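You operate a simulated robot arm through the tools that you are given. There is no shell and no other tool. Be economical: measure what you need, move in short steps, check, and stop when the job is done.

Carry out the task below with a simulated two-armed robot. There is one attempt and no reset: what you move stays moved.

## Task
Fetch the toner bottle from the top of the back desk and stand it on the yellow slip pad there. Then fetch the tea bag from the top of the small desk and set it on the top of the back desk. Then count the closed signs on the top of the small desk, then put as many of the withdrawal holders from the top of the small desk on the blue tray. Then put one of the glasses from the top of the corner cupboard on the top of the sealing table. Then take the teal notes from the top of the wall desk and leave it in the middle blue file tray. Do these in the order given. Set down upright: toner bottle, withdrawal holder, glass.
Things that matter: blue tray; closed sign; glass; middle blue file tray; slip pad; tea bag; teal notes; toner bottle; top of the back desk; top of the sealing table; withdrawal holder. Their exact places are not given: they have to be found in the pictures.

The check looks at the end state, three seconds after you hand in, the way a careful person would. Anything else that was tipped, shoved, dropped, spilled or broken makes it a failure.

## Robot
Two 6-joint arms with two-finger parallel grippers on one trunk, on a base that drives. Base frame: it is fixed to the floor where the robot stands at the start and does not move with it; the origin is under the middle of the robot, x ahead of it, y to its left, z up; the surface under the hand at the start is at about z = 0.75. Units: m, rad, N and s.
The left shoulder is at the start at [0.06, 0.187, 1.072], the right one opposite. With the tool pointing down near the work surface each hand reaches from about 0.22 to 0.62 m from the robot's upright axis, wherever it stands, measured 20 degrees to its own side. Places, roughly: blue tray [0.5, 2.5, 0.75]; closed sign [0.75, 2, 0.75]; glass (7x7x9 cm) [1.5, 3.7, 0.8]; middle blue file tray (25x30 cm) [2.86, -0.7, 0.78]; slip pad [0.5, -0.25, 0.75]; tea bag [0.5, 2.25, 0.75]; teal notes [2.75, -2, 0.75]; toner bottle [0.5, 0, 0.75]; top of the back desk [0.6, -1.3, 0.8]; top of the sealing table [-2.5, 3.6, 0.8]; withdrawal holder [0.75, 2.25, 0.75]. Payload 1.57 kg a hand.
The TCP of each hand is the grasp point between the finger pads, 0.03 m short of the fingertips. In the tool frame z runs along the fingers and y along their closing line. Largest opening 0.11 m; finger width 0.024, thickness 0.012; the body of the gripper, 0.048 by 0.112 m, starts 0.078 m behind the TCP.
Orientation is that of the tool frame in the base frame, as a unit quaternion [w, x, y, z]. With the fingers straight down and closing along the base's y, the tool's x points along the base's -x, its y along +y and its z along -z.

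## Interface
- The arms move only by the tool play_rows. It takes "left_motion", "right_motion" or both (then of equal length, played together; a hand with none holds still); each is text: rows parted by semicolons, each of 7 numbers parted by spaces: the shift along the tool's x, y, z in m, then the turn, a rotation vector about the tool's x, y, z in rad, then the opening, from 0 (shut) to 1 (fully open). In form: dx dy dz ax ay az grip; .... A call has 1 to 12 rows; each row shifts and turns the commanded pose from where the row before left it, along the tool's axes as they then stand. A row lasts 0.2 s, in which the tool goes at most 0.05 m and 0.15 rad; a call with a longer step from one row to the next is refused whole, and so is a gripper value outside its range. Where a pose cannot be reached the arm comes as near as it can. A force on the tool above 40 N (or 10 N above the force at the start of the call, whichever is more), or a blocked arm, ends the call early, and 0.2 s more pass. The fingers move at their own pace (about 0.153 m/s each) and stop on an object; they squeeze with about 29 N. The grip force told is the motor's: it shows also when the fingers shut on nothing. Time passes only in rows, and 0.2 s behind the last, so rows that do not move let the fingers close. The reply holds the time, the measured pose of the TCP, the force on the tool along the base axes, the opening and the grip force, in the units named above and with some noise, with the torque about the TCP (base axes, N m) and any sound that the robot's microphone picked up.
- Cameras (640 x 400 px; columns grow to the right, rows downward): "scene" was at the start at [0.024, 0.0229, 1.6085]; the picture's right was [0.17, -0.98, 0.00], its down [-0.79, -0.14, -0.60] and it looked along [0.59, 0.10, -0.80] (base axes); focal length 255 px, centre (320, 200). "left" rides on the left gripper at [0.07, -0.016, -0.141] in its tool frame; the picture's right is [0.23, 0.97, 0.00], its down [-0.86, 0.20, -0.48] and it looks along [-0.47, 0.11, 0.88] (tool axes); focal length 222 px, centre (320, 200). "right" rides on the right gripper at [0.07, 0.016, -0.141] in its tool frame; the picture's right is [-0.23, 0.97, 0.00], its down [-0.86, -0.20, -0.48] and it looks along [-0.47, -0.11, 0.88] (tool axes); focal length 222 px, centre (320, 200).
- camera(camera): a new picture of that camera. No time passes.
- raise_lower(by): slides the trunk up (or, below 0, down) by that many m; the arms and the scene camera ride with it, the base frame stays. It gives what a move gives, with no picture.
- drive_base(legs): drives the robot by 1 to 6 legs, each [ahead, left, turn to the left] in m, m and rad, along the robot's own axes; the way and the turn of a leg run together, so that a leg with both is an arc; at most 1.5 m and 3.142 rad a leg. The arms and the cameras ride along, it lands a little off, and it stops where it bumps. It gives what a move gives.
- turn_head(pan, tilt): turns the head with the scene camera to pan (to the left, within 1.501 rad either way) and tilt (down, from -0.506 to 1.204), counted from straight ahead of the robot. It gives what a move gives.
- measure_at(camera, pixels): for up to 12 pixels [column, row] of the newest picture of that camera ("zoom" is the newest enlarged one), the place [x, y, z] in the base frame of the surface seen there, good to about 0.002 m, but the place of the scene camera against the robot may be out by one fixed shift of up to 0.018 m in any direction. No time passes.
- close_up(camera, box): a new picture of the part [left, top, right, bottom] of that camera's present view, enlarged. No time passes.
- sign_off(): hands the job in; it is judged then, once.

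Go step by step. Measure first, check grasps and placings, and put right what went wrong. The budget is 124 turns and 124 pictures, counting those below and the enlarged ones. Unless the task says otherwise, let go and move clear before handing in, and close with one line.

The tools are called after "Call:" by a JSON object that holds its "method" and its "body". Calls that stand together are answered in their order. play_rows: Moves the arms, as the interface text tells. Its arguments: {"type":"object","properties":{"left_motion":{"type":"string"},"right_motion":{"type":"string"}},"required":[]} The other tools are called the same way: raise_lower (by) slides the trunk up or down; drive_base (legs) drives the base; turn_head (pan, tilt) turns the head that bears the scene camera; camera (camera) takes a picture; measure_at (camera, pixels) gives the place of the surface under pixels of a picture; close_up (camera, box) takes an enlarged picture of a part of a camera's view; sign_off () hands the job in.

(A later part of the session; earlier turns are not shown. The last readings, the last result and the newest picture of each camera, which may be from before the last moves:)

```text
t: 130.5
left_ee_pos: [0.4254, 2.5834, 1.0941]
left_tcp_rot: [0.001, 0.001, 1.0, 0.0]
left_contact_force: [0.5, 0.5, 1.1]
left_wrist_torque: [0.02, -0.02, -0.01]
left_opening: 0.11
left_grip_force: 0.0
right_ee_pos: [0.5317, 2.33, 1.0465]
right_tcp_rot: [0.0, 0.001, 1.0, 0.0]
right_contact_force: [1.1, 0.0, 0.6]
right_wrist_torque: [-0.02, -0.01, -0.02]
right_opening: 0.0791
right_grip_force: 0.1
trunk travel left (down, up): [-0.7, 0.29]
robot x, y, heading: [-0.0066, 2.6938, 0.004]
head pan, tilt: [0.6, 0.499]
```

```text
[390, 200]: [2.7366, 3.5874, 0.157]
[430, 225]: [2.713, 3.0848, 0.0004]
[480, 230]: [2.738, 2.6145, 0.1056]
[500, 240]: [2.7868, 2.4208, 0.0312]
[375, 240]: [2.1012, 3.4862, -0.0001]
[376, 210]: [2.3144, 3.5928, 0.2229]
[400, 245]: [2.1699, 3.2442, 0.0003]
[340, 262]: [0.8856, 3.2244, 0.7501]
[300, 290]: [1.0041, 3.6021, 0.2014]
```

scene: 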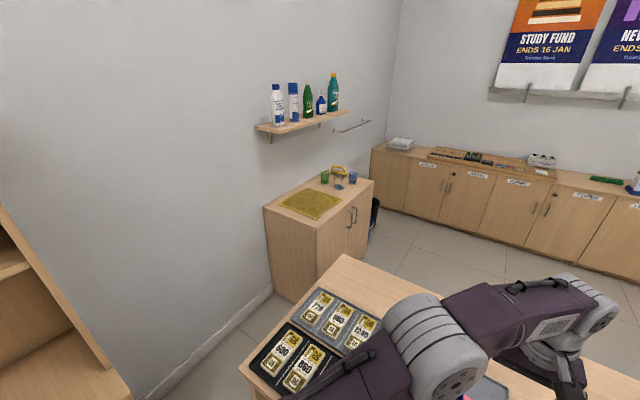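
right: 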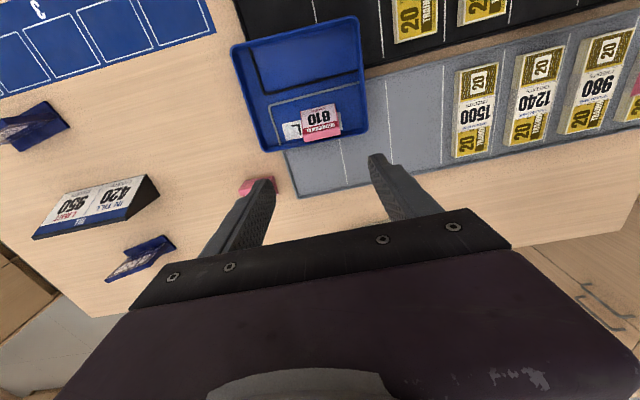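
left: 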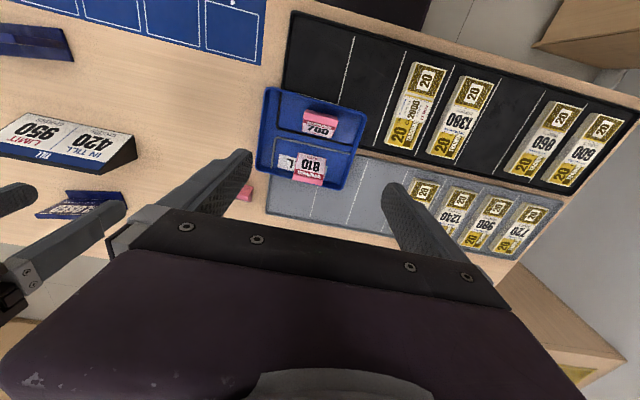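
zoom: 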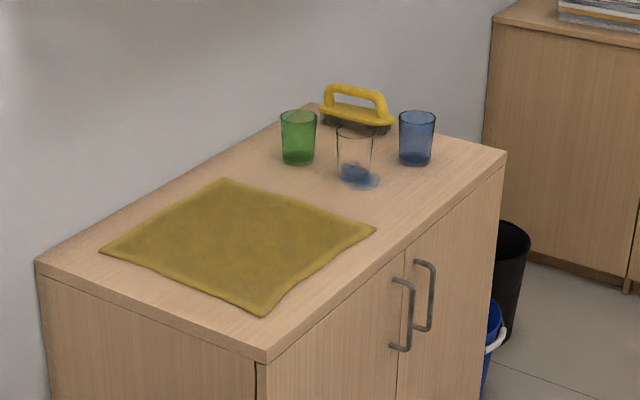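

There's open floor from x 1.0 to 2.7. I'll drive around the small desk's end and up to the cupboard, facing it, stopping short to look.

Call:
{"method": "drive_base", "body": {"legs": [[-0.1, -0.13, 0], [0, -1.5, 0], [1.5, 0, 0], [0.05, 0, 1.567], [1.5, 0, 0], [0.27, 0, 0]]}}

Call:
{"method": "turn_head", "body": {"pan": 0, "tilt": 0.6}}

Call:
{"method": "camera", "body": {"camera": "scene"}}

```text
t: 158.3
left_ee_pos: [1.4561, 3.3122, 1.0936]
left_tcp_rot: [-0.001, 0.725, -0.689, -0.001]
left_contact_force: [0.4, -0.7, -0.4]
left_wrist_torque: [0.0, 0.02, 0.02]
left_opening: 0.1097
left_grip_force: 0.1
right_ee_pos: [1.7026, 3.4309, 1.047]
right_tcp_rot: [0.0, 0.725, -0.689, -0.001]
right_contact_force: [0.1, -1.2, 0.5]
right_wrist_torque: [0.0, 0.03, -0.01]
right_opening: 0.0794
right_grip_force: 0.0
trunk travel left (down, up): [-0.7, 0.29]
robot x, y, heading: [1.3677, 2.8779, 1.631]
head pan, tilt: [0.6, 0.499]
```

```text
t: 159.3
left_ee_pos: [1.4553, 3.3122, 1.0933]
left_tcp_rot: [-0.001, 0.724, -0.69, -0.001]
left_contact_force: [-0.6, -0.1, -0.6]
left_wrist_torque: [0.02, 0.0, -0.01]
left_opening: 0.1103
left_grip_force: 0.1
right_ee_pos: [1.7032, 3.4299, 1.0464]
right_tcp_rot: [0.001, 0.724, -0.689, 0.0]
right_contact_force: [-0.6, -0.3, 1.1]
right_wrist_torque: [0.01, 0.0, 0.01]
right_opening: 0.0794
right_grip_force: 0.0
trunk travel left (down, up): [-0.7, 0.29]
robot x, y, heading: [1.3691, 2.8781, 1.624]
head pan, tilt: [0.0, 0.6]
```

```text
65 pictures are left
```

scene: 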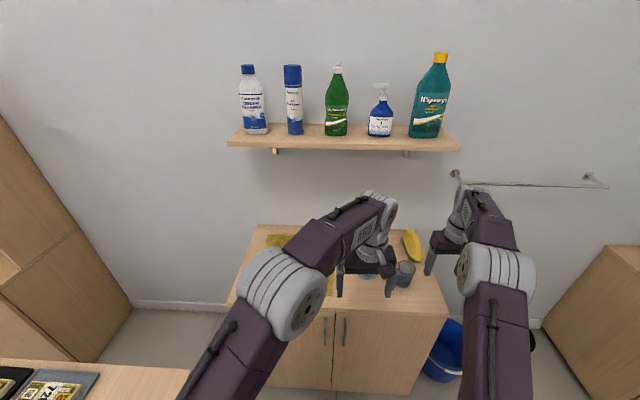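

Call:
{"method": "measure_at", "body": {"camera": "scene", "pixels": [[340, 145], [340, 130], [435, 60], [404, 268], [404, 285], [380, 305], [410, 245], [460, 180]]}}

Call:
{"method": "camera", "body": {"camera": "right"}}

Call:
{"method": "camera", "body": {"camera": "left"}}

```text
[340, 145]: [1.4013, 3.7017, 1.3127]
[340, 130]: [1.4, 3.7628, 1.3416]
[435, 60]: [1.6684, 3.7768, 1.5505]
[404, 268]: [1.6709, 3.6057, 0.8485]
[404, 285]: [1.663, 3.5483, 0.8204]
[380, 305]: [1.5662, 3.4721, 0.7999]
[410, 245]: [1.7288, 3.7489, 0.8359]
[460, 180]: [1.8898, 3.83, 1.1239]
```

```text
64 pictures are left
```

right: 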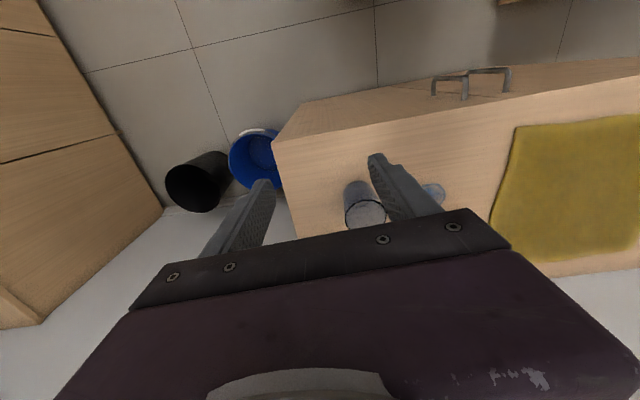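

```text
63 pictures are left
```

left: 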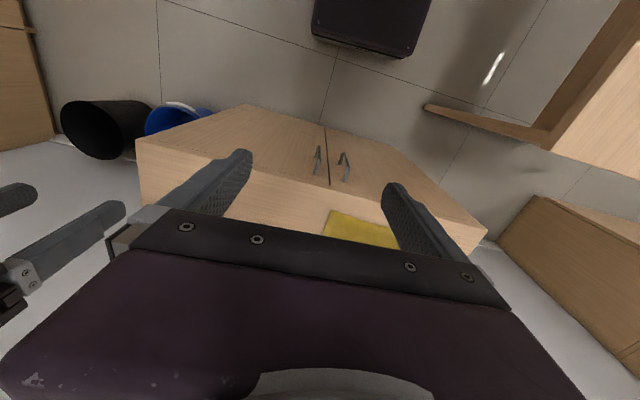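

The shelf is at z 1.31 with its front at y 3.70, so it stays clear of the hands. I'll move 0.13 forward, straighten the heading, and take the blue glass with the right hand.

Call:
{"method": "drive_base", "body": {"legs": [[0.13, 0, -0.055]]}}

Call:
{"method": "camera", "body": {"camera": "right"}}

```text
t: 160.6
left_ee_pos: [1.4736, 3.4389, 1.0947]
left_tcp_rot: [0.001, -0.706, 0.708, 0.0]
left_contact_force: [-0.1, -0.1, -0.4]
left_wrist_torque: [0.01, 0.02, 0.02]
left_opening: 0.1099
left_grip_force: 0.1
right_ee_pos: [1.7263, 3.5447, 1.0481]
right_tcp_rot: [0.0, 0.707, -0.707, -0.001]
right_contact_force: [0.6, 0.7, -0.5]
right_wrist_torque: [-0.02, 0.01, -0.01]
right_opening: 0.0791
right_grip_force: 0.0
trunk travel left (down, up): [-0.7, 0.29]
robot x, y, heading: [1.3652, 3.0073, 1.566]
head pan, tilt: [0.0, 0.6]
```

```text
62 pictures are left
```

right: 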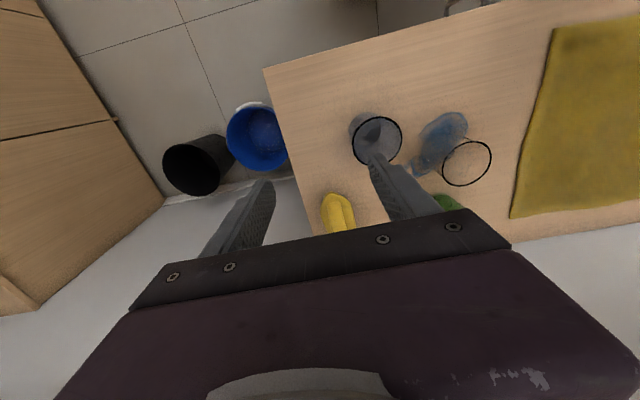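

Call:
{"method": "close_up", "body": {"camera": "right", "box": [320, 90, 520, 215]}}

Call:
{"method": "measure_at", "body": {"camera": "zoom", "pixels": [[96, 145], [265, 130], [180, 80], [180, 120], [395, 230], [545, 220], [470, 295], [180, 205], [410, 130]]}}

```text
3.20 times, centred on (420, 152) of right
```

zoom: 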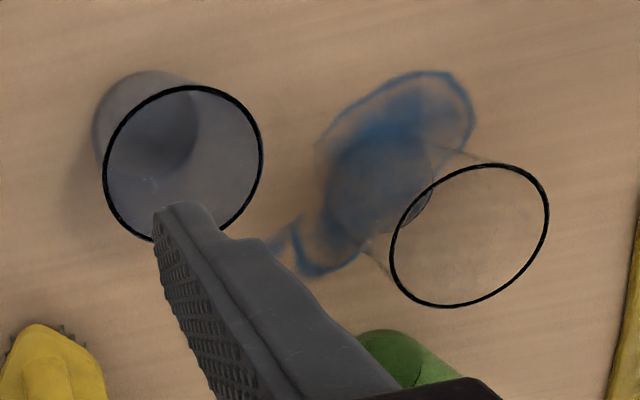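

```text
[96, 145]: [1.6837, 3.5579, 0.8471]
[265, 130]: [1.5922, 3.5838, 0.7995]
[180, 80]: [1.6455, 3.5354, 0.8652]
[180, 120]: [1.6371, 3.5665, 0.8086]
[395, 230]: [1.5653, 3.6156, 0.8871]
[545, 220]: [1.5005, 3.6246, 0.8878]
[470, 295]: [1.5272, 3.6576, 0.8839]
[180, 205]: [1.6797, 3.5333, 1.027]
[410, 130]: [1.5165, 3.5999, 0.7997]
```

The blue glass has its rim near z 0.888 and centre at about (1.651, 3.568). The blue mark under the clear glass is a stain. I'll move over the blue glass and look again.

Call:
{"method": "play_rows", "body": {"right_motion": "-0.008 0.025 0 0 0 0 0.85; -0.008 0.025 0 0 0 0 0.85; -0.007 0.025 0 0 0 0 0.85; 0 0 0.03 0 0 0 0.85; 0 0 0 0 0 0 0.85"}}

Call:
{"method": "camera", "body": {"camera": "right"}}

```text
t: 161.8
left_ee_pos: [1.4733, 3.4403, 1.0929]
left_tcp_rot: [0.001, -0.706, 0.708, 0.001]
left_contact_force: [-1.0, -0.2, -0.4]
left_wrist_torque: [0.0, 0.01, -0.01]
left_opening: 0.1098
left_grip_force: 0.1
right_ee_pos: [1.6516, 3.5675, 1.0185]
right_tcp_rot: [0.0, -0.707, 0.708, 0.0]
right_contact_force: [0.5, -0.3, 0.5]
right_wrist_torque: [0.0, -0.01, 0.0]
right_opening: 0.0937
right_grip_force: 0.1
trunk travel left (down, up): [-0.7, 0.29]
robot x, y, heading: [1.365, 3.0091, 1.576]
head pan, tilt: [0.0, 0.6]
```

```text
60 pictures are left
```

right: 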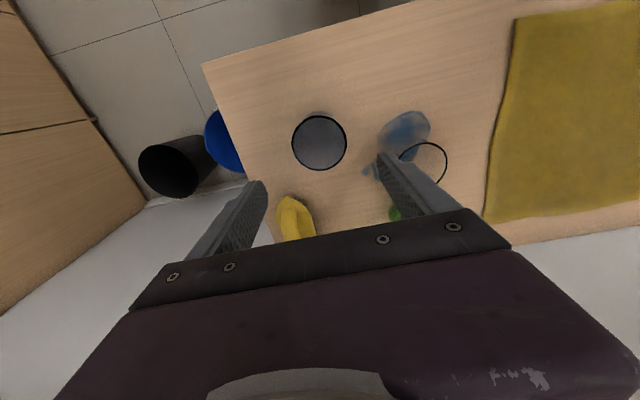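

Call:
{"method": "measure_at", "body": {"camera": "right", "pixels": [[293, 146], [346, 140], [318, 117], [321, 170], [300, 125], [338, 161], [320, 143], [403, 160], [400, 170]]}}

Call:
{"method": "close_up", "body": {"camera": "right", "box": [270, 95, 366, 185]}}

```text
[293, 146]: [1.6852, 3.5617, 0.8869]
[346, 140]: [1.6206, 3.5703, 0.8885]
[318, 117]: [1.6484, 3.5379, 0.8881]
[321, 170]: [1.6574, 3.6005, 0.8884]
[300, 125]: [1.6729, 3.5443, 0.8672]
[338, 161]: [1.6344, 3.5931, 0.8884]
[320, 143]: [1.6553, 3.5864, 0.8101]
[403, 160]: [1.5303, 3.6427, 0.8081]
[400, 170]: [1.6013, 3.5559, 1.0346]
```

```text
4.44 times, centred on (318, 140) of right
```

zoom: 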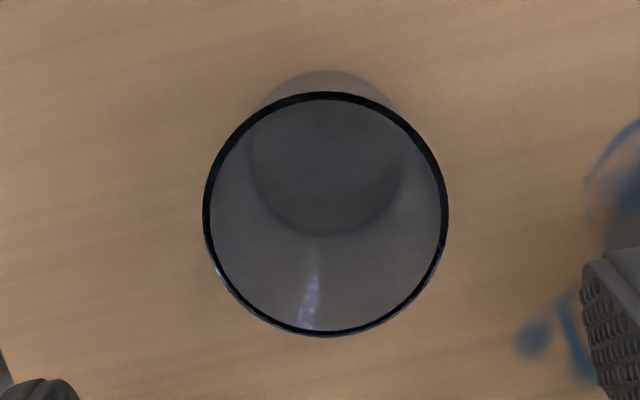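

The rim centre is (1.653, 3.568), diameter 0.066, and the glass is empty. I'll descend to z 0.85 and grip.

Call:
{"method": "play_rows", "body": {"right_motion": "0 -0.001 0.045 0 0 0 0.85; 0 0 0.045 0 0 0 0.85; 0 0 0.045 0 0 0 0.85; 0 0 0.0335 0 0 0 0.85; 0 0 0 0 0 0 0.85; 0 0 0 0 0 0 0; 0 0 0 0 0 0 0; 0 0 0 0 0 0 0"}}

Call:
{"method": "camera", "body": {"camera": "right"}}

```text
t: 163.6
left_ee_pos: [1.4736, 3.4407, 1.0939]
left_tcp_rot: [0.0, -0.707, 0.707, 0.001]
left_contact_force: [0.6, 0.5, -0.4]
left_wrist_torque: [-0.01, -0.03, -0.03]
left_opening: 0.1099
left_grip_force: 0.0
right_ee_pos: [1.6503, 3.5666, 0.8471]
right_tcp_rot: [0.0, 0.708, -0.707, 0.0]
right_contact_force: [0.4, -0.7, 0.9]
right_wrist_torque: [-0.01, 0.01, 0.01]
right_opening: 0.0653
right_grip_force: 28.8
trunk travel left (down, up): [-0.7, 0.29]
robot x, y, heading: [1.3648, 3.0068, 1.575]
head pan, tilt: [0.0, 0.6]
```

```text
58 pictures are left
```

right: 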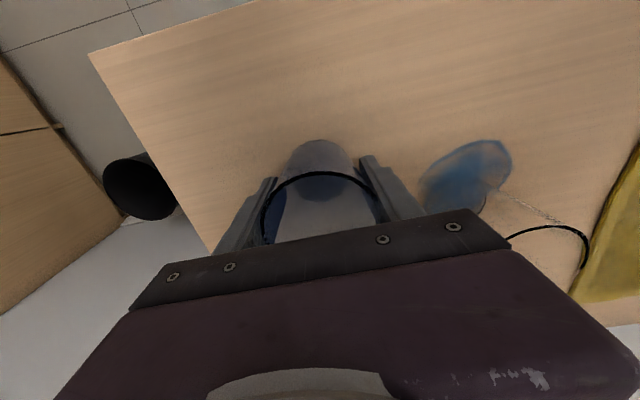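

The glass is gripped at 0.065. I'll lift it and drive back out, then look toward the sealing table.

Call:
{"method": "play_rows", "body": {"right_motion": "0 0 -0.02 0 0 0 0; 0 0 -0.04 0 0 0 0; 0 0 -0.04 0 0 0 0; 0 0 -0.04 0 0 0 0; 0 0 -0.04 0 0 0 0; 0 0 0 0 0 0 0"}}

Call:
{"method": "drive_base", "body": {"legs": [[-1.5, 0, 0], [-0.45, 0, 0], [0, 0, 1.57], [1.5, 0, 0]]}}

Call:
{"method": "turn_head", "body": {"pan": -0.3, "tilt": 0.4}}

Call:
{"method": "camera", "body": {"camera": "scene"}}

Call:
{"method": "camera", "body": {"camera": "right"}}

```text
t: 165.0
left_ee_pos: [1.4737, 3.4409, 1.0942]
left_tcp_rot: [0.0, -0.707, 0.708, 0.0]
left_contact_force: [-0.1, -0.2, 0.2]
left_wrist_torque: [0.01, 0.0, -0.01]
left_opening: 0.11
left_grip_force: 0.2
right_ee_pos: [1.6524, 3.5686, 1.027]
right_tcp_rot: [0.001, 0.707, -0.707, 0.0]
right_contact_force: [-0.7, 0.1, -1.3]
right_wrist_torque: [0.01, 0.01, -0.02]
right_opening: 0.0652
right_grip_force: 29.4
trunk travel left (down, up): [-0.7, 0.29]
robot x, y, heading: [1.364, 3.01, 1.575]
head pan, tilt: [0.0, 0.6]
```

```text
t: 185.5
left_ee_pos: [-0.5472, 1.1369, 1.0942]
left_tcp_rot: [0.0, 1.0, 0.01, -0.001]
left_contact_force: [-0.6, -0.4, -0.3]
left_wrist_torque: [-0.01, -0.01, 0.02]
left_opening: 0.1097
left_grip_force: 0.0
right_ee_pos: [-0.6811, 1.3123, 1.0267]
right_tcp_rot: [0.0, 1.0, 0.012, 0.0]
right_contact_force: [-0.8, -0.6, -2.1]
right_wrist_torque: [-0.01, 0.02, 0.01]
right_opening: 0.0652
right_grip_force: 29.0
trunk travel left (down, up): [-0.7, 0.29]
robot x, y, heading: [-0.1154, 1.0377, -3.111]
head pan, tilt: [0.0, 0.6]
```

```text
t: 186.3
left_ee_pos: [-0.5484, 1.1364, 1.0937]
left_tcp_rot: [0.0, 1.0, 0.012, 0.0]
left_contact_force: [-0.2, -0.2, 0.0]
left_wrist_torque: [-0.02, -0.01, 0.02]
left_opening: 0.1099
left_grip_force: 0.0
right_ee_pos: [-0.6806, 1.3123, 1.0267]
right_tcp_rot: [-0.001, 1.0, 0.011, 0.001]
right_contact_force: [0.4, 0.4, -0.8]
right_wrist_torque: [-0.02, 0.01, 0.02]
right_opening: 0.065
right_grip_force: 29.4
trunk travel left (down, up): [-0.7, 0.29]
robot x, y, heading: [-0.1163, 1.0364, -3.115]
head pan, tilt: [-0.3, 0.4]
```

```text
57 pictures are left
```

scene: 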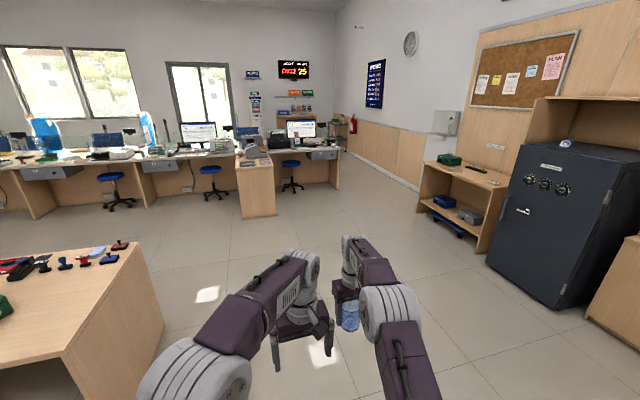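

```text
56 pictures are left
```

right: 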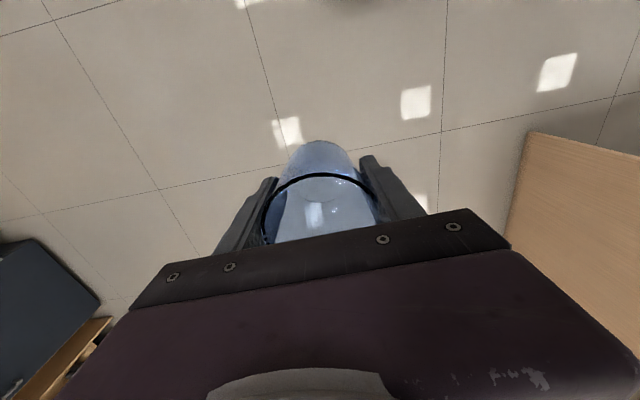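

The side table at (465,175) beside the safe is likely the sealing table, so I'll measure and enlarge it.

Call:
{"method": "measure_at", "body": {"camera": "scene", "pixels": [[430, 163], [495, 175], [498, 186], [450, 160], [470, 168], [420, 215], [485, 250], [500, 255], [555, 305], [20, 295], [135, 245]]}}

Call:
{"method": "close_up", "body": {"camera": "scene", "box": [400, 120, 560, 220]}}

```text
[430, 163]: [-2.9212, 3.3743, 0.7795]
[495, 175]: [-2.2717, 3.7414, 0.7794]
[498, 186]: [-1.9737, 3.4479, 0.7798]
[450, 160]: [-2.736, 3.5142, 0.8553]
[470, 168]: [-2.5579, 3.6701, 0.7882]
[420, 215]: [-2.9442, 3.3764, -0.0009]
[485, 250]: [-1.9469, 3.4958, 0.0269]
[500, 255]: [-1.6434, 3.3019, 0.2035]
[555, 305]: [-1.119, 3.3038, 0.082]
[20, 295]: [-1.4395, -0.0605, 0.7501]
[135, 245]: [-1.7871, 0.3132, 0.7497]
```

```text
4.00 times, centred on (480, 170) of scene
```

zoom: 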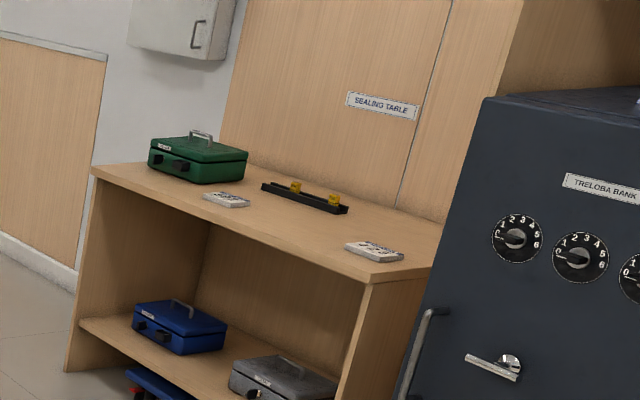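

The label reads SEALING TABLE. Its top is at z 0.78, x -2.92 to -1.95 and y 3.37 to 3.8, with free space around x≈-2.35. I'll drive there, stopping short.

Call:
{"method": "drive_base", "body": {"legs": [[0, -0.95, -0.03], [1.5, 0, 0], [0.88, 0, 0], [0, 0, -1.57], [0.8, 0, 0]]}}

Call:
{"method": "turn_head", "body": {"pan": 0, "tilt": 0.7}}

Call:
{"method": "camera", "body": {"camera": "scene"}}

```text
t: 210.3
left_ee_pos: [-2.4273, 3.1983, 1.0948]
left_tcp_rot: [-0.001, 0.713, -0.701, -0.001]
left_contact_force: [0.1, -0.1, 0.2]
left_wrist_torque: [0.01, 0.01, -0.01]
left_opening: 0.1101
left_grip_force: 0.2
right_ee_pos: [-2.2512, 3.3301, 1.0261]
right_tcp_rot: [0.0, 0.713, -0.701, 0.0]
right_contact_force: [0.1, -0.6, -1.8]
right_wrist_torque: [0.02, 0.04, 0.03]
right_opening: 0.065
right_grip_force: 29.0
trunk travel left (down, up): [-0.7, 0.29]
robot x, y, heading: [-2.5266, 2.7657, 1.593]
head pan, tilt: [-0.3, 0.4]
```

```text
t: 211.2
left_ee_pos: [-2.4282, 3.1994, 1.0935]
left_tcp_rot: [0.0, 0.712, -0.702, -0.001]
left_contact_force: [-0.3, 0.8, 0.0]
left_wrist_torque: [0.03, -0.02, -0.02]
left_opening: 0.1099
left_grip_force: 0.0
right_ee_pos: [-2.2517, 3.3296, 1.0271]
right_tcp_rot: [0.0, 0.714, -0.7, 0.0]
right_contact_force: [0.3, -0.2, -1.6]
right_wrist_torque: [-0.01, 0.03, 0.03]
right_opening: 0.065
right_grip_force: 29.1
trunk travel left (down, up): [-0.7, 0.29]
robot x, y, heading: [-2.5298, 2.7648, 1.596]
head pan, tilt: [0.0, 0.7]
```

```text
54 pictures are left
```

scene: 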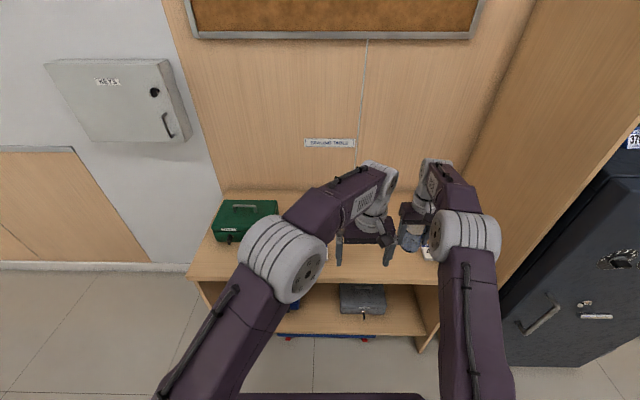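

Call:
{"method": "drive_base", "body": {"legs": [[0.16, 0, -0.025]]}}

Call:
{"method": "camera", "body": {"camera": "right"}}

Call:
{"method": "camera", "body": {"camera": "left"}}

```text
t: 212.6
left_ee_pos: [-2.4174, 3.3552, 1.0944]
left_tcp_rot: [0.001, -0.703, 0.711, 0.001]
left_contact_force: [-0.3, 0.5, -0.1]
left_wrist_torque: [0.05, 0.05, 0.02]
left_opening: 0.1098
left_grip_force: 0.0
right_ee_pos: [-2.2369, 3.4817, 1.027]
right_tcp_rot: [0.0, -0.704, 0.71, 0.0]
right_contact_force: [0.2, -0.7, -1.3]
right_wrist_torque: [0.01, 0.0, 0.0]
right_opening: 0.0651
right_grip_force: 28.7
trunk travel left (down, up): [-0.7, 0.29]
robot x, y, heading: [-2.5317, 2.9263, 1.565]
head pan, tilt: [0.0, 0.7]
```

```text
53 pictures are left
```

right: 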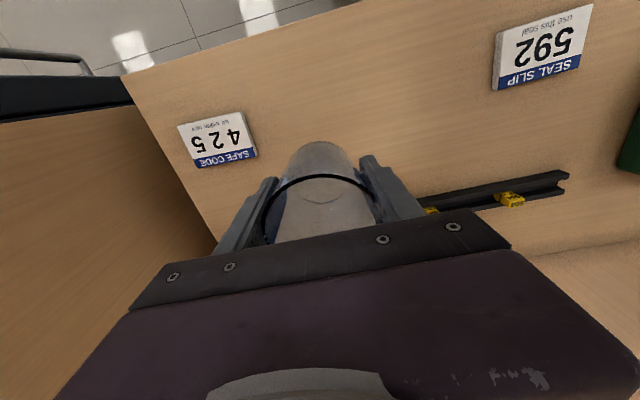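

```text
52 pictures are left
```

left: 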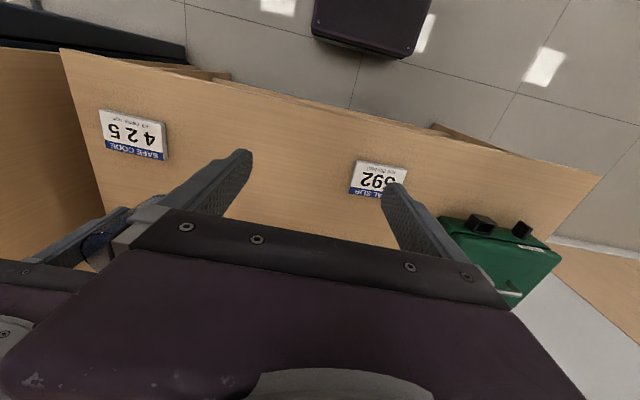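

Call:
{"method": "measure_at", "body": {"camera": "right", "pixels": [[255, 155], [245, 115], [497, 88], [495, 40], [420, 205], [450, 190], [400, 100], [350, 110], [300, 70]]}}

```text
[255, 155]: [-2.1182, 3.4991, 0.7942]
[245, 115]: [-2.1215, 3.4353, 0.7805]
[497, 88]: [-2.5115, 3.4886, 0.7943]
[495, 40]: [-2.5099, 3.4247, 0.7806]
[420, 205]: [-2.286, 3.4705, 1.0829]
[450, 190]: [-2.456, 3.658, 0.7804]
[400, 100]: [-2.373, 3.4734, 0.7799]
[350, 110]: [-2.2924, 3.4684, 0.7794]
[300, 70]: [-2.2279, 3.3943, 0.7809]
```

The area around (-2.32, 3.475) is free: the signs are at x≥-2.12 and x≤-2.51, and the bar is behind. I'll move there and lower to just above the top.

Call:
{"method": "play_rows", "body": {"right_motion": "0.004 0.042 0 0 0 0 0; 0.004 0.041 0 0 0 0 0; 0 0 0.045 0 0 0 0; 0 0 0.045 0 0 0 0; 0 0 0.045 0 0 0 0; 0 0 0.035 0 0 0 0; 0 0 0.018 0 0 0 0; 0 0 0 0 0 0 0"}}

Call:
{"method": "camera", "body": {"camera": "right"}}

```text
t: 214.2
left_ee_pos: [-2.4222, 3.3568, 1.0897]
left_tcp_rot: [-0.005, -0.705, 0.71, 0.004]
left_contact_force: [-17.4, -2.5, -0.9]
left_wrist_torque: [0.27, -1.52, -0.36]
left_opening: 0.0945
left_grip_force: 0.1
right_ee_pos: [-2.3185, 3.4757, 0.8394]
right_tcp_rot: [0.002, -0.702, 0.712, 0.0]
right_contact_force: [-0.1, 0.7, -1.4]
right_wrist_torque: [0.01, 0.0, 0.0]
right_opening: 0.0654
right_grip_force: 28.5
trunk travel left (down, up): [-0.7, 0.29]
robot x, y, heading: [-2.5313, 2.9223, 1.563]
head pan, tilt: [0.0, 0.7]
stopped in row 8 (left hand): the force on the tool passed its limit at 43 N (the readings are from after the stop); the commanded pose is now the measured one
```

```text
51 pictures are left
```

right: 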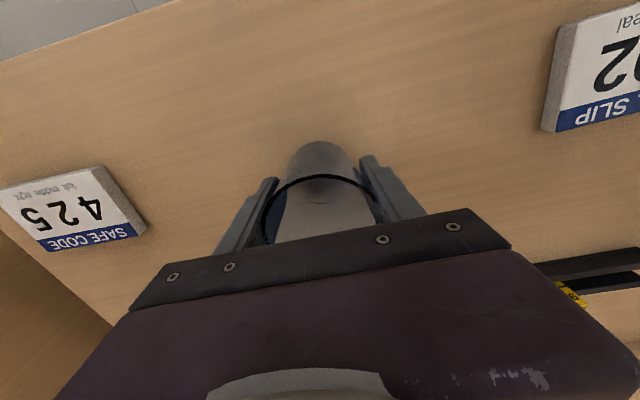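

The right arm's wrist brushed the left hand's finger (force -17 N on the left). I'll move the left hand away to its own side.

Call:
{"method": "play_rows", "body": {"left_motion": "0 0.03 0 0 0 0 0.85; 0 0.04 0 0 0 0 0.85; 0 0.04 0 0 0 0 0.85; 0 0.04 -0.02 0 0 0 0.85; 0 0 0 0 0 0 0.85"}}

```text
t: 215.4
left_ee_pos: [-2.5695, 3.3556, 1.1115]
left_tcp_rot: [-0.004, -0.704, 0.71, 0.002]
left_contact_force: [-0.9, 0.5, -0.4]
left_wrist_torque: [-0.05, 0.03, 0.0]
left_opening: 0.0938
left_grip_force: 0.0
right_ee_pos: [-2.3193, 3.4764, 0.8374]
right_tcp_rot: [0.001, -0.704, 0.71, 0.001]
right_contact_force: [0.3, -0.4, -2.1]
right_wrist_torque: [-0.01, 0.03, 0.01]
right_opening: 0.0651
right_grip_force: 29.2
trunk travel left (down, up): [-0.7, 0.29]
robot x, y, heading: [-2.5273, 2.9269, 1.565]
head pan, tilt: [0.0, 0.7]
```

The left hand is free now. I'll lower the glass gently to contact, expected near z 0.828.

Call:
{"method": "play_rows", "body": {"right_motion": "0 0 0.004 0 0 0 0; 0 0 0.002 0 0 0 0; 0 0 0.0015 0 0 0 0; 0 0 0.0015 0 0 0 0; 0 0 0 0 0 0 0"}}

```text
t: 216.7
left_ee_pos: [-2.5707, 3.3564, 1.1122]
left_tcp_rot: [-0.004, -0.704, 0.71, 0.002]
left_contact_force: [0.0, 0.6, 0.0]
left_wrist_torque: [-0.01, -0.01, -0.01]
left_opening: 0.0938
left_grip_force: 0.0
right_ee_pos: [-2.3199, 3.4766, 0.8301]
right_tcp_rot: [0.001, -0.704, 0.71, 0.001]
right_contact_force: [-0.2, 1.0, -1.6]
right_wrist_torque: [0.01, 0.01, -0.03]
right_opening: 0.0652
right_grip_force: 28.8
trunk travel left (down, up): [-0.7, 0.29]
robot x, y, heading: [-2.5293, 2.9246, 1.569]
head pan, tilt: [0.0, 0.7]
```

Call:
{"method": "play_rows", "body": {"right_motion": "0 0 0.0015 0 0 0 0; 0 0 0.001 0 0 0 0; 0 0 0.001 0 0 0 0; 0 0 0 0 0 0 0"}}

```text
t: 217.7
left_ee_pos: [-2.5711, 3.3557, 1.1121]
left_tcp_rot: [-0.004, -0.704, 0.711, 0.002]
left_contact_force: [-0.1, 0.3, -0.5]
left_wrist_torque: [0.0, -0.01, -0.02]
left_opening: 0.0935
left_grip_force: 0.0
right_ee_pos: [-2.3221, 3.476, 0.8267]
right_tcp_rot: [0.002, -0.703, 0.711, 0.001]
right_contact_force: [2.1, 0.6, 5.9]
right_wrist_torque: [0.02, 0.17, -0.04]
right_opening: 0.065
right_grip_force: 29.1
trunk travel left (down, up): [-0.7, 0.29]
robot x, y, heading: [-2.5334, 2.927, 1.567]
head pan, tilt: [0.0, 0.7]
```

The glass rests on the table (+5.9 N). Release and rise.

Call:
{"method": "play_rows", "body": {"right_motion": "0 0 0 0 0 0 0.85; 0 0 0 0 0 0 0.85; 0 0 0 0 0 0 0.85; 0 0 -0.03 0 0 0 0.85; 0 0 -0.05 0 0 0 0.85; 0 0 -0.05 0 0 0 0.85; 0 0 -0.05 0 0 0 0.85; 0 0 -0.05 0 0 0 0.85; 0 0 0 0 0 0 0.85"}}

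Call:
{"method": "camera", "body": {"camera": "right"}}

```text
t: 219.7
left_ee_pos: [-2.5707, 3.3555, 1.1114]
left_tcp_rot: [-0.005, -0.704, 0.71, 0.002]
left_contact_force: [0.4, -0.1, -0.7]
left_wrist_torque: [-0.05, -0.02, -0.02]
left_opening: 0.0934
left_grip_force: 0.0
right_ee_pos: [-2.3217, 3.4798, 1.0607]
right_tcp_rot: [0.001, -0.703, 0.711, 0.001]
right_contact_force: [0.3, 0.4, 0.0]
right_wrist_torque: [-0.03, -0.02, -0.02]
right_opening: 0.0935
right_grip_force: 0.0
trunk travel left (down, up): [-0.7, 0.29]
robot x, y, heading: [-2.5302, 2.9265, 1.566]
head pan, tilt: [0.0, 0.7]
```

```text
50 pictures are left
```

right: 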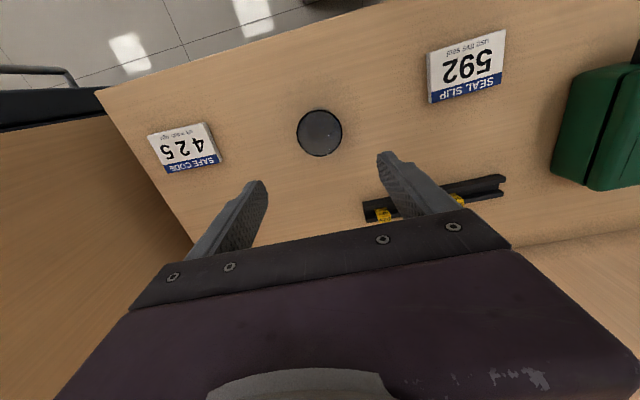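

The glass stands at (319,132). Next are the teal notes on the wall desk, so I'll drive back across the room along y≈1.06 and look.

Call:
{"method": "drive_base", "body": {"legs": [[-0.9, 0, 0], [0, 0, -1.566], [0, -0.97, 0], [1.5, 0, 0], [1.5, 0, 0], [1.4, 0, 0]]}}

Call:
{"method": "turn_head", "body": {"pan": -0.9, "tilt": 0.45}}

Call:
{"method": "camera", "body": {"camera": "scene"}}

```text
t: 253.6
left_ee_pos: [2.4239, 1.262, 1.1123]
left_tcp_rot: [-0.001, -0.003, 1.0, 0.005]
left_contact_force: [-0.9, 0.1, 0.8]
left_wrist_torque: [-0.04, 0.01, 0.01]
left_opening: 0.0935
left_grip_force: 0.0
right_ee_pos: [2.5515, 1.0156, 1.0598]
right_tcp_rot: [0.001, -0.002, 1.0, 0.0]
right_contact_force: [0.1, 0.4, 0.1]
right_wrist_torque: [-0.01, 0.01, 0.01]
right_opening: 0.0935
right_grip_force: 0.1
trunk travel left (down, up): [-0.7, 0.29]
robot x, y, heading: [1.9955, 1.2153, 0.013]
head pan, tilt: [0.0, 0.7]
```

```text
t: 254.8
left_ee_pos: [2.425, 1.2613, 1.1111]
left_tcp_rot: [-0.001, -0.004, 1.0, 0.004]
left_contact_force: [0.2, -0.3, 0.4]
left_wrist_torque: [-0.01, -0.04, 0.01]
left_opening: 0.0936
left_grip_force: 0.1
right_ee_pos: [2.5515, 1.0154, 1.06]
right_tcp_rot: [0.001, -0.002, 1.0, 0.0]
right_contact_force: [0.9, -0.2, -0.9]
right_wrist_torque: [-0.01, 0.01, 0.04]
right_opening: 0.0932
right_grip_force: 0.1
trunk travel left (down, up): [-0.7, 0.29]
robot x, y, heading: [1.9954, 1.2119, 0.009]
head pan, tilt: [-0.901, 0.45]
```

```text
49 pictures are left
```

scene: 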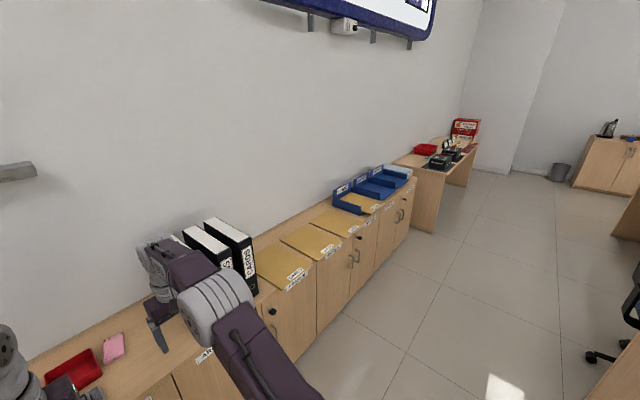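

Call:
{"method": "measure_at", "body": {"camera": "scene", "pixels": [[233, 245], [243, 235], [340, 215], [300, 285], [365, 195], [390, 182], [355, 205], [400, 200], [430, 190], [620, 320], [585, 355], [420, 160]]}}

Call:
{"method": "close_up", "body": {"camera": "scene", "box": [320, 110, 500, 225]}}

```text
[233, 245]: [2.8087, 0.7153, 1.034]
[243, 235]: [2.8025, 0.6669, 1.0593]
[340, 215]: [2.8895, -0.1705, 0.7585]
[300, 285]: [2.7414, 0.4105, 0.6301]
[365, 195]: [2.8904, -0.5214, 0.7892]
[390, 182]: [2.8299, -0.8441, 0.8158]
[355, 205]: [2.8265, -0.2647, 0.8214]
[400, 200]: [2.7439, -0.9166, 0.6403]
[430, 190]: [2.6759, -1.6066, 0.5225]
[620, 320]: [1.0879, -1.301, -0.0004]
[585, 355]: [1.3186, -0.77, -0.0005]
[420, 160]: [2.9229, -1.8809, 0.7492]
```

```text
3.48 times, centred on (410, 168) of scene
```

zoom: 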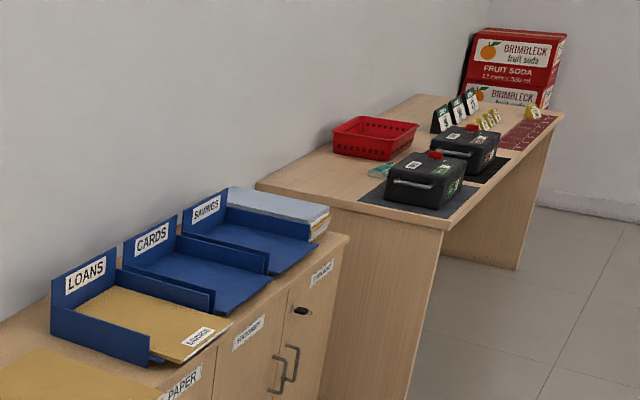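

The three blue file trays are LOANS, CARDS (the middle one, empty) and SAVINGS. A teal item lies on the wall desk at zoom (383,168). I'll strafe along x≈2.0 to about y=-1.7.

Call:
{"method": "drive_base", "body": {"legs": [[0, -1.5, -0.01], [0, -1.4, 0]]}}

Call:
{"method": "turn_head", "body": {"pan": 0, "tilt": 0.7}}

Call:
{"method": "camera", "body": {"camera": "scene"}}

```text
t: 268.8
left_ee_pos: [2.3829, -1.663, 1.1115]
left_tcp_rot: [-0.001, 0.025, 1.0, 0.005]
left_contact_force: [0.2, -0.1, -0.8]
left_wrist_torque: [-0.01, -0.01, -0.01]
left_opening: 0.0934
left_grip_force: 0.0
right_ee_pos: [2.496, -1.9172, 1.0601]
right_tcp_rot: [0.002, 0.026, 1.0, 0.0]
right_contact_force: [-0.5, 0.2, -0.4]
right_wrist_torque: [0.02, 0.01, 0.0]
right_opening: 0.0934
right_grip_force: 0.1
trunk travel left (down, up): [-0.7, 0.29]
robot x, y, heading: [1.9594, -1.6872, -0.043]
head pan, tilt: [-0.901, 0.45]
```

```text
t: 270.0
left_ee_pos: [2.3836, -1.664, 1.1111]
left_tcp_rot: [-0.001, 0.025, 1.0, 0.005]
left_contact_force: [0.0, 0.7, 0.1]
left_wrist_torque: [0.03, 0.05, 0.01]
left_opening: 0.0936
left_grip_force: 0.0
right_ee_pos: [2.4959, -1.9179, 1.0603]
right_tcp_rot: [0.001, 0.027, 1.0, 0.0]
right_contact_force: [0.2, -0.4, 0.1]
right_wrist_torque: [-0.05, 0.0, 0.02]
right_opening: 0.0933
right_grip_force: 0.1
trunk travel left (down, up): [-0.7, 0.29]
robot x, y, heading: [1.9554, -1.6885, -0.048]
head pan, tilt: [0.0, 0.7]
```

```text
47 pictures are left
```

scene: 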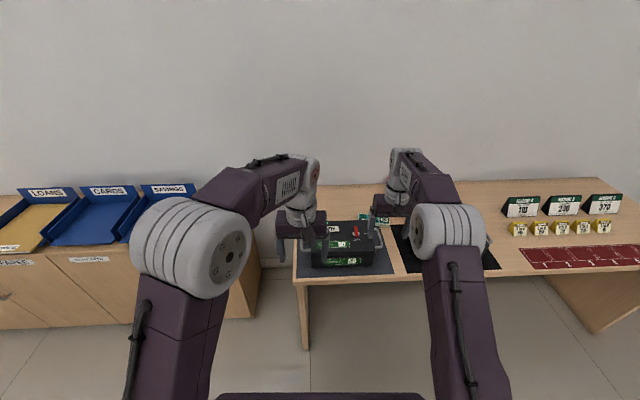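

Call:
{"method": "camera", "body": {"camera": "right"}}

Call:
{"method": "close_up", "body": {"camera": "scene", "box": [280, 180, 520, 300]}}

Call:
{"method": "measure_at", "body": {"camera": "scene", "pixels": [[340, 275], [375, 222], [362, 220], [345, 240], [400, 275], [300, 278], [485, 235], [382, 212]]}}

```text
46 pictures are left
```

right: 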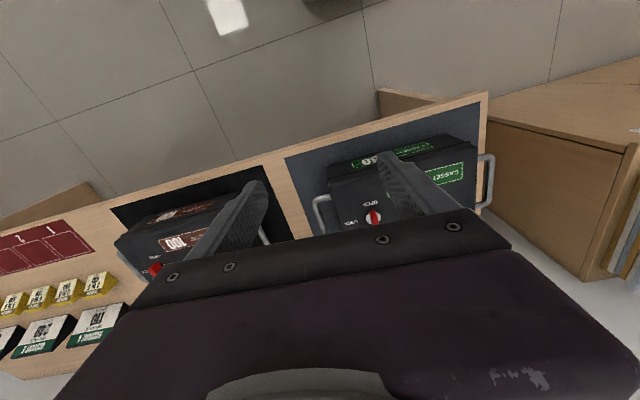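

```text
2.67 times, centred on (400, 240) of scene
```

zoom: 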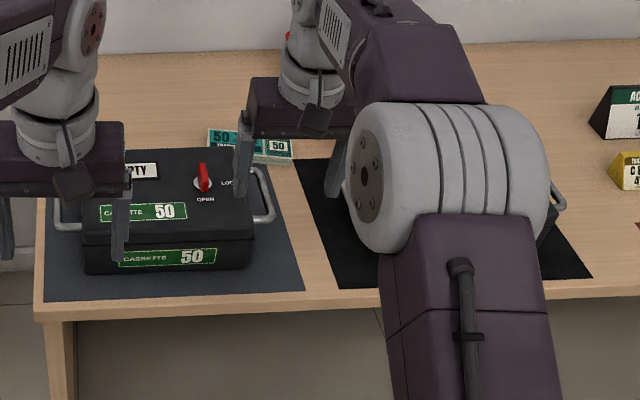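

```text
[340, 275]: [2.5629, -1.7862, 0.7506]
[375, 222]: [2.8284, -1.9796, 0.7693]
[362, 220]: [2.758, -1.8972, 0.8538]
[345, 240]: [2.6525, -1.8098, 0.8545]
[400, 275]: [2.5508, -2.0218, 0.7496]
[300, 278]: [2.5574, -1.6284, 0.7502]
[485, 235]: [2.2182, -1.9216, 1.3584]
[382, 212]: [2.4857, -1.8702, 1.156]
```

The teal bundle lies at about (2.83, -1.98, 0.77), behind and between the cassette boxes (tops at 0.855). I'll move closer, to x≈2.2.

Call:
{"method": "drive_base", "body": {"legs": [[0.24, -0.1, 0.046]]}}

Call:
{"method": "camera", "body": {"camera": "right"}}

Call:
{"method": "camera", "body": {"camera": "left"}}

```text
t: 271.9
left_ee_pos: [2.6214, -1.749, 1.1125]
left_tcp_rot: [-0.001, 0.002, 1.0, 0.005]
left_contact_force: [-0.4, -0.4, 0.6]
left_wrist_torque: [0.04, 0.0, 0.01]
left_opening: 0.0933
left_grip_force: 0.0
right_ee_pos: [2.7449, -1.9978, 1.06]
right_tcp_rot: [0.001, 0.004, 1.0, -0.001]
right_contact_force: [-0.7, -0.1, 0.7]
right_wrist_torque: [0.0, 0.01, 0.01]
right_opening: 0.0936
right_grip_force: 0.0
trunk travel left (down, up): [-0.7, 0.29]
robot x, y, heading: [2.1904, -1.7887, 0.001]
head pan, tilt: [0.0, 0.7]
```

```text
44 pictures are left
```

right: 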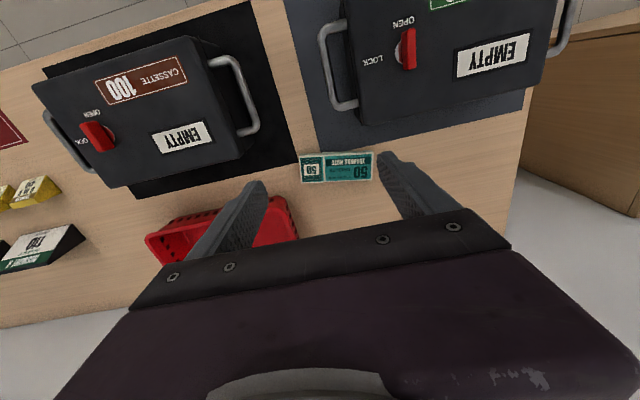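

```text
43 pictures are left
```

left: 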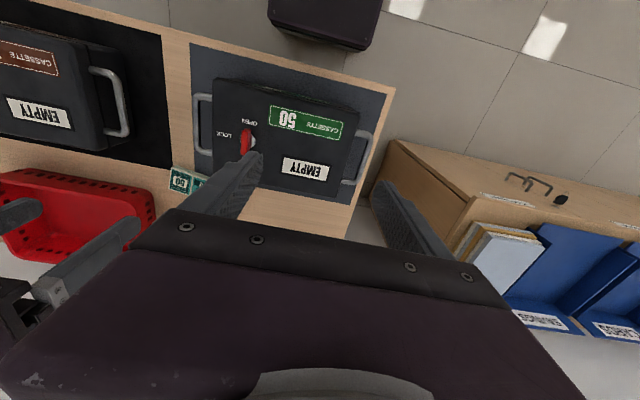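

Call:
{"method": "measure_at", "body": {"camera": "right", "pixels": [[301, 160], [373, 155], [303, 180], [371, 179], [336, 167], [336, 140], [335, 105], [325, 30], [265, 200], [252, 130], [336, 190], [290, 205]]}}

Call:
{"method": "close_up", "body": {"camera": "right", "box": [240, 90, 416, 200]}}

```text
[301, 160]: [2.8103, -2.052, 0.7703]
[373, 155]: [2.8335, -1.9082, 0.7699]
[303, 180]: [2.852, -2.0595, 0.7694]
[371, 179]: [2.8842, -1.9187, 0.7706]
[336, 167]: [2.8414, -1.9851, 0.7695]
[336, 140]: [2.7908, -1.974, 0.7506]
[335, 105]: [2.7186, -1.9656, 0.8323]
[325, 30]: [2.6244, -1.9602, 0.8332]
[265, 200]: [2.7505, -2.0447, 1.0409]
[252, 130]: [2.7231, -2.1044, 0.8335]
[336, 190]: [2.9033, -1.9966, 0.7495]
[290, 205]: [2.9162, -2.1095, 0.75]
```

```text
3.64 times, centred on (328, 145) of right
```

zoom: 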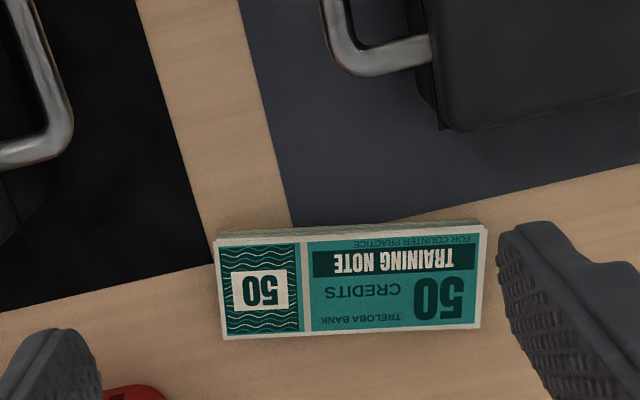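

The notes are 0.145 by 0.055, about 0.02 thick, centred near (2.845, -1.985) and yawed about 0.19. I'd grip across the short side, so I need the base close. I'll measure the desk's front edge.

Call:
{"method": "measure_at", "body": {"camera": "left", "pixels": [[300, 62], [300, 66], [390, 93], [385, 95], [394, 90], [200, 180], [182, 178], [195, 195]]}}

Call:
{"method": "turn_head", "body": {"pan": 0, "tilt": 1.15}}

Call:
{"method": "camera", "body": {"camera": "scene"}}

```text
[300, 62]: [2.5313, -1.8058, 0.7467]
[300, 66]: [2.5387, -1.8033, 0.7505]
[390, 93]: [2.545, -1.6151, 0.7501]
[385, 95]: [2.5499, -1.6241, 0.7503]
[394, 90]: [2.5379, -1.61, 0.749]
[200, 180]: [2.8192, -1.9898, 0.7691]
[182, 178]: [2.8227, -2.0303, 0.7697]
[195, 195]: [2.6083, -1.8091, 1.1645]
```

```text
t: 272.8
left_ee_pos: [2.6215, -1.75, 1.111]
left_tcp_rot: [-0.001, 0.002, 1.0, 0.004]
left_contact_force: [-0.7, -1.1, -0.1]
left_wrist_torque: [-0.02, -0.03, 0.02]
left_opening: 0.0933
left_grip_force: 0.0
right_ee_pos: [2.7451, -1.998, 1.0602]
right_tcp_rot: [0.002, 0.004, 1.0, 0.0]
right_contact_force: [0.3, -0.2, -0.7]
right_wrist_torque: [0.02, -0.01, -0.03]
right_opening: 0.0936
right_grip_force: 0.1
trunk travel left (down, up): [-0.7, 0.29]
robot x, y, heading: [2.1931, -1.7857, -0.002]
head pan, tilt: [0.0, 1.15]
```

```text
41 pictures are left
```

scene: 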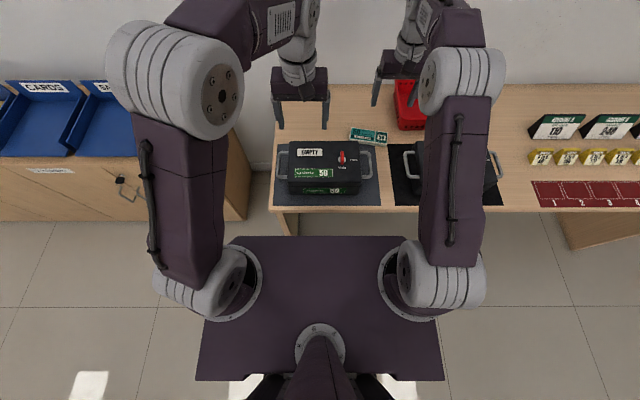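

The desk edge is at x=2.535. The base was fine at 0.262 from an edge before, so I'll move 0.073 forward.

Call:
{"method": "drive_base", "body": {"legs": [[0.073, 0, 0]]}}

Call:
{"method": "play_rows", "body": {"right_motion": "0 0 0 0 0 -0.138 0.85; 0 0 0 0 0 -0.138 0.85; 0 0 0 0 0 -0.138 0.85; 0 0 0 0 0 -0.138 0.85; 0 0 0 0 0 -0.138 0.85; 0 0 0 0 0 -0.138 0.85; 0 0 0 0 0 -0.138 0.85; 0 0 0 0 0 -0.138 0.85; 0 0 0 0 0 -0.138 0.85; 0 0 0 0 0 -0.138 0.85; 0 0 0 0 0 0 0.85"}}

Call:
{"method": "camera", "body": {"camera": "right"}}

```text
t: 273.9
left_ee_pos: [2.6939, -1.75, 1.1128]
left_tcp_rot: [0.0, 0.001, 1.0, 0.004]
left_contact_force: [-0.1, -0.2, 0.6]
left_wrist_torque: [-0.03, -0.01, 0.01]
left_opening: 0.0938
left_grip_force: 0.0
right_ee_pos: [2.8175, -1.9966, 1.0611]
right_tcp_rot: [0.003, 0.002, 1.0, 0.0]
right_contact_force: [-0.2, 0.2, 0.0]
right_wrist_torque: [0.0, 0.0, 0.04]
right_opening: 0.0936
right_grip_force: 0.1
trunk travel left (down, up): [-0.7, 0.29]
robot x, y, heading: [2.2623, -1.7922, 0.004]
head pan, tilt: [0.0, 1.15]
```

```text
t: 276.2
left_ee_pos: [2.6942, -1.7498, 1.1113]
left_tcp_rot: [-0.002, 0.001, 1.0, 0.005]
left_contact_force: [0.3, -1.0, 0.8]
left_wrist_torque: [-0.02, -0.02, 0.02]
left_opening: 0.0934
left_grip_force: 0.1
right_ee_pos: [2.8197, -1.996, 1.0602]
right_tcp_rot: [0.001, -0.635, 0.772, -0.002]
right_contact_force: [0.4, 1.0, 0.3]
right_wrist_torque: [-0.01, 0.01, 0.03]
right_opening: 0.0937
right_grip_force: 0.0
trunk travel left (down, up): [-0.7, 0.29]
robot x, y, heading: [2.2652, -1.7909, 0.0]
head pan, tilt: [0.0, 1.15]
```

```text
40 pictures are left
```

right: 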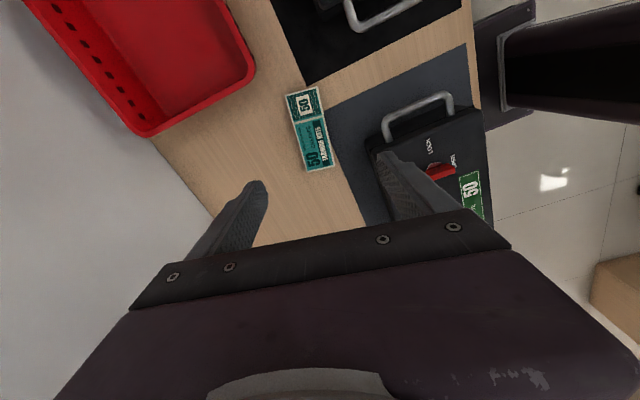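

Call:
{"method": "measure_at", "body": {"camera": "right", "pixels": [[287, 97], [315, 88], [307, 168], [332, 164], [309, 128], [335, 130], [290, 130], [395, 110], [250, 85]]}}

Call:
{"method": "close_up", "body": {"camera": "right", "box": [240, 70, 416, 180]}}

```text
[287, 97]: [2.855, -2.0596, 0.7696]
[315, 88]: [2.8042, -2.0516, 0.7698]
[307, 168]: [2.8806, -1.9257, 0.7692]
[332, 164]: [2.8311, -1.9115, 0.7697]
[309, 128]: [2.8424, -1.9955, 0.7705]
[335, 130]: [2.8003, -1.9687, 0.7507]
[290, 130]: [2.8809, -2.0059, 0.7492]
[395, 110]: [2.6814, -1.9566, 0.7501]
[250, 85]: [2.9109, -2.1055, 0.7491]
```

```text
3.64 times, centred on (328, 125) of right
```

zoom: 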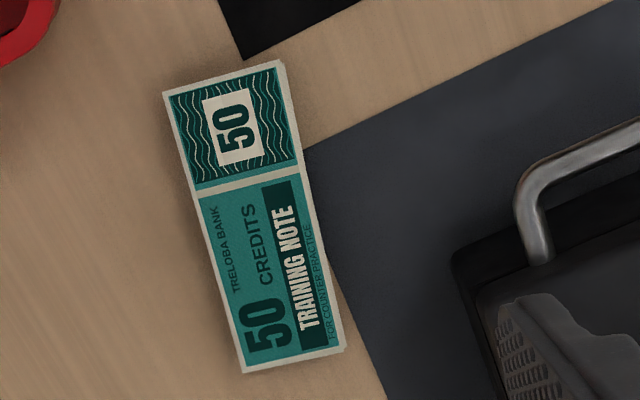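

Notes centre is (2.843, -1.987), and the closing line is already square to it. I'll shift over it and descend to about 0.80, watching the reach.

Call:
{"method": "play_rows", "body": {"right_motion": "-0.0133 -0.0208 0 0 0 0 0.85; 0 0 0.0433 0 0 0 0.85; 0 0 0.0433 0 0 0 0.85; 0 0 0.0433 0 0 0 0.85; 0 0 0.0433 0 0 0 0.85; 0 0 0.0433 0 0 0 0.85; 0 0 0.025 0 0 0 0.85; 0 0 0 0 0 0 0.85"}}

Call:
{"method": "camera", "body": {"camera": "right"}}

```text
t: 278.1
left_ee_pos: [2.6944, -1.7484, 1.1123]
left_tcp_rot: [-0.001, 0.001, 1.0, 0.004]
left_contact_force: [-0.9, 0.0, -0.1]
left_wrist_torque: [0.03, 0.04, 0.02]
left_opening: 0.0934
left_grip_force: 0.0
right_ee_pos: [2.8423, -1.9869, 0.8185]
right_tcp_rot: [0.001, -0.635, 0.773, -0.001]
right_contact_force: [0.1, -0.2, 0.8]
right_wrist_torque: [0.01, 0.01, 0.02]
right_opening: 0.0936
right_grip_force: 0.1
trunk travel left (down, up): [-0.7, 0.29]
robot x, y, heading: [2.2632, -1.7882, -0.003]
head pan, tilt: [0.0, 1.15]
```

```text
38 pictures are left
```

right: 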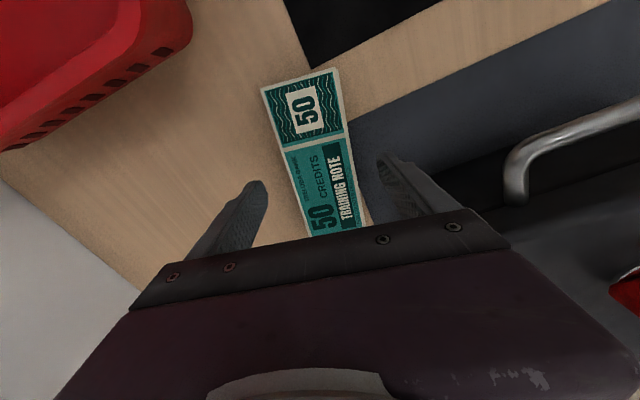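

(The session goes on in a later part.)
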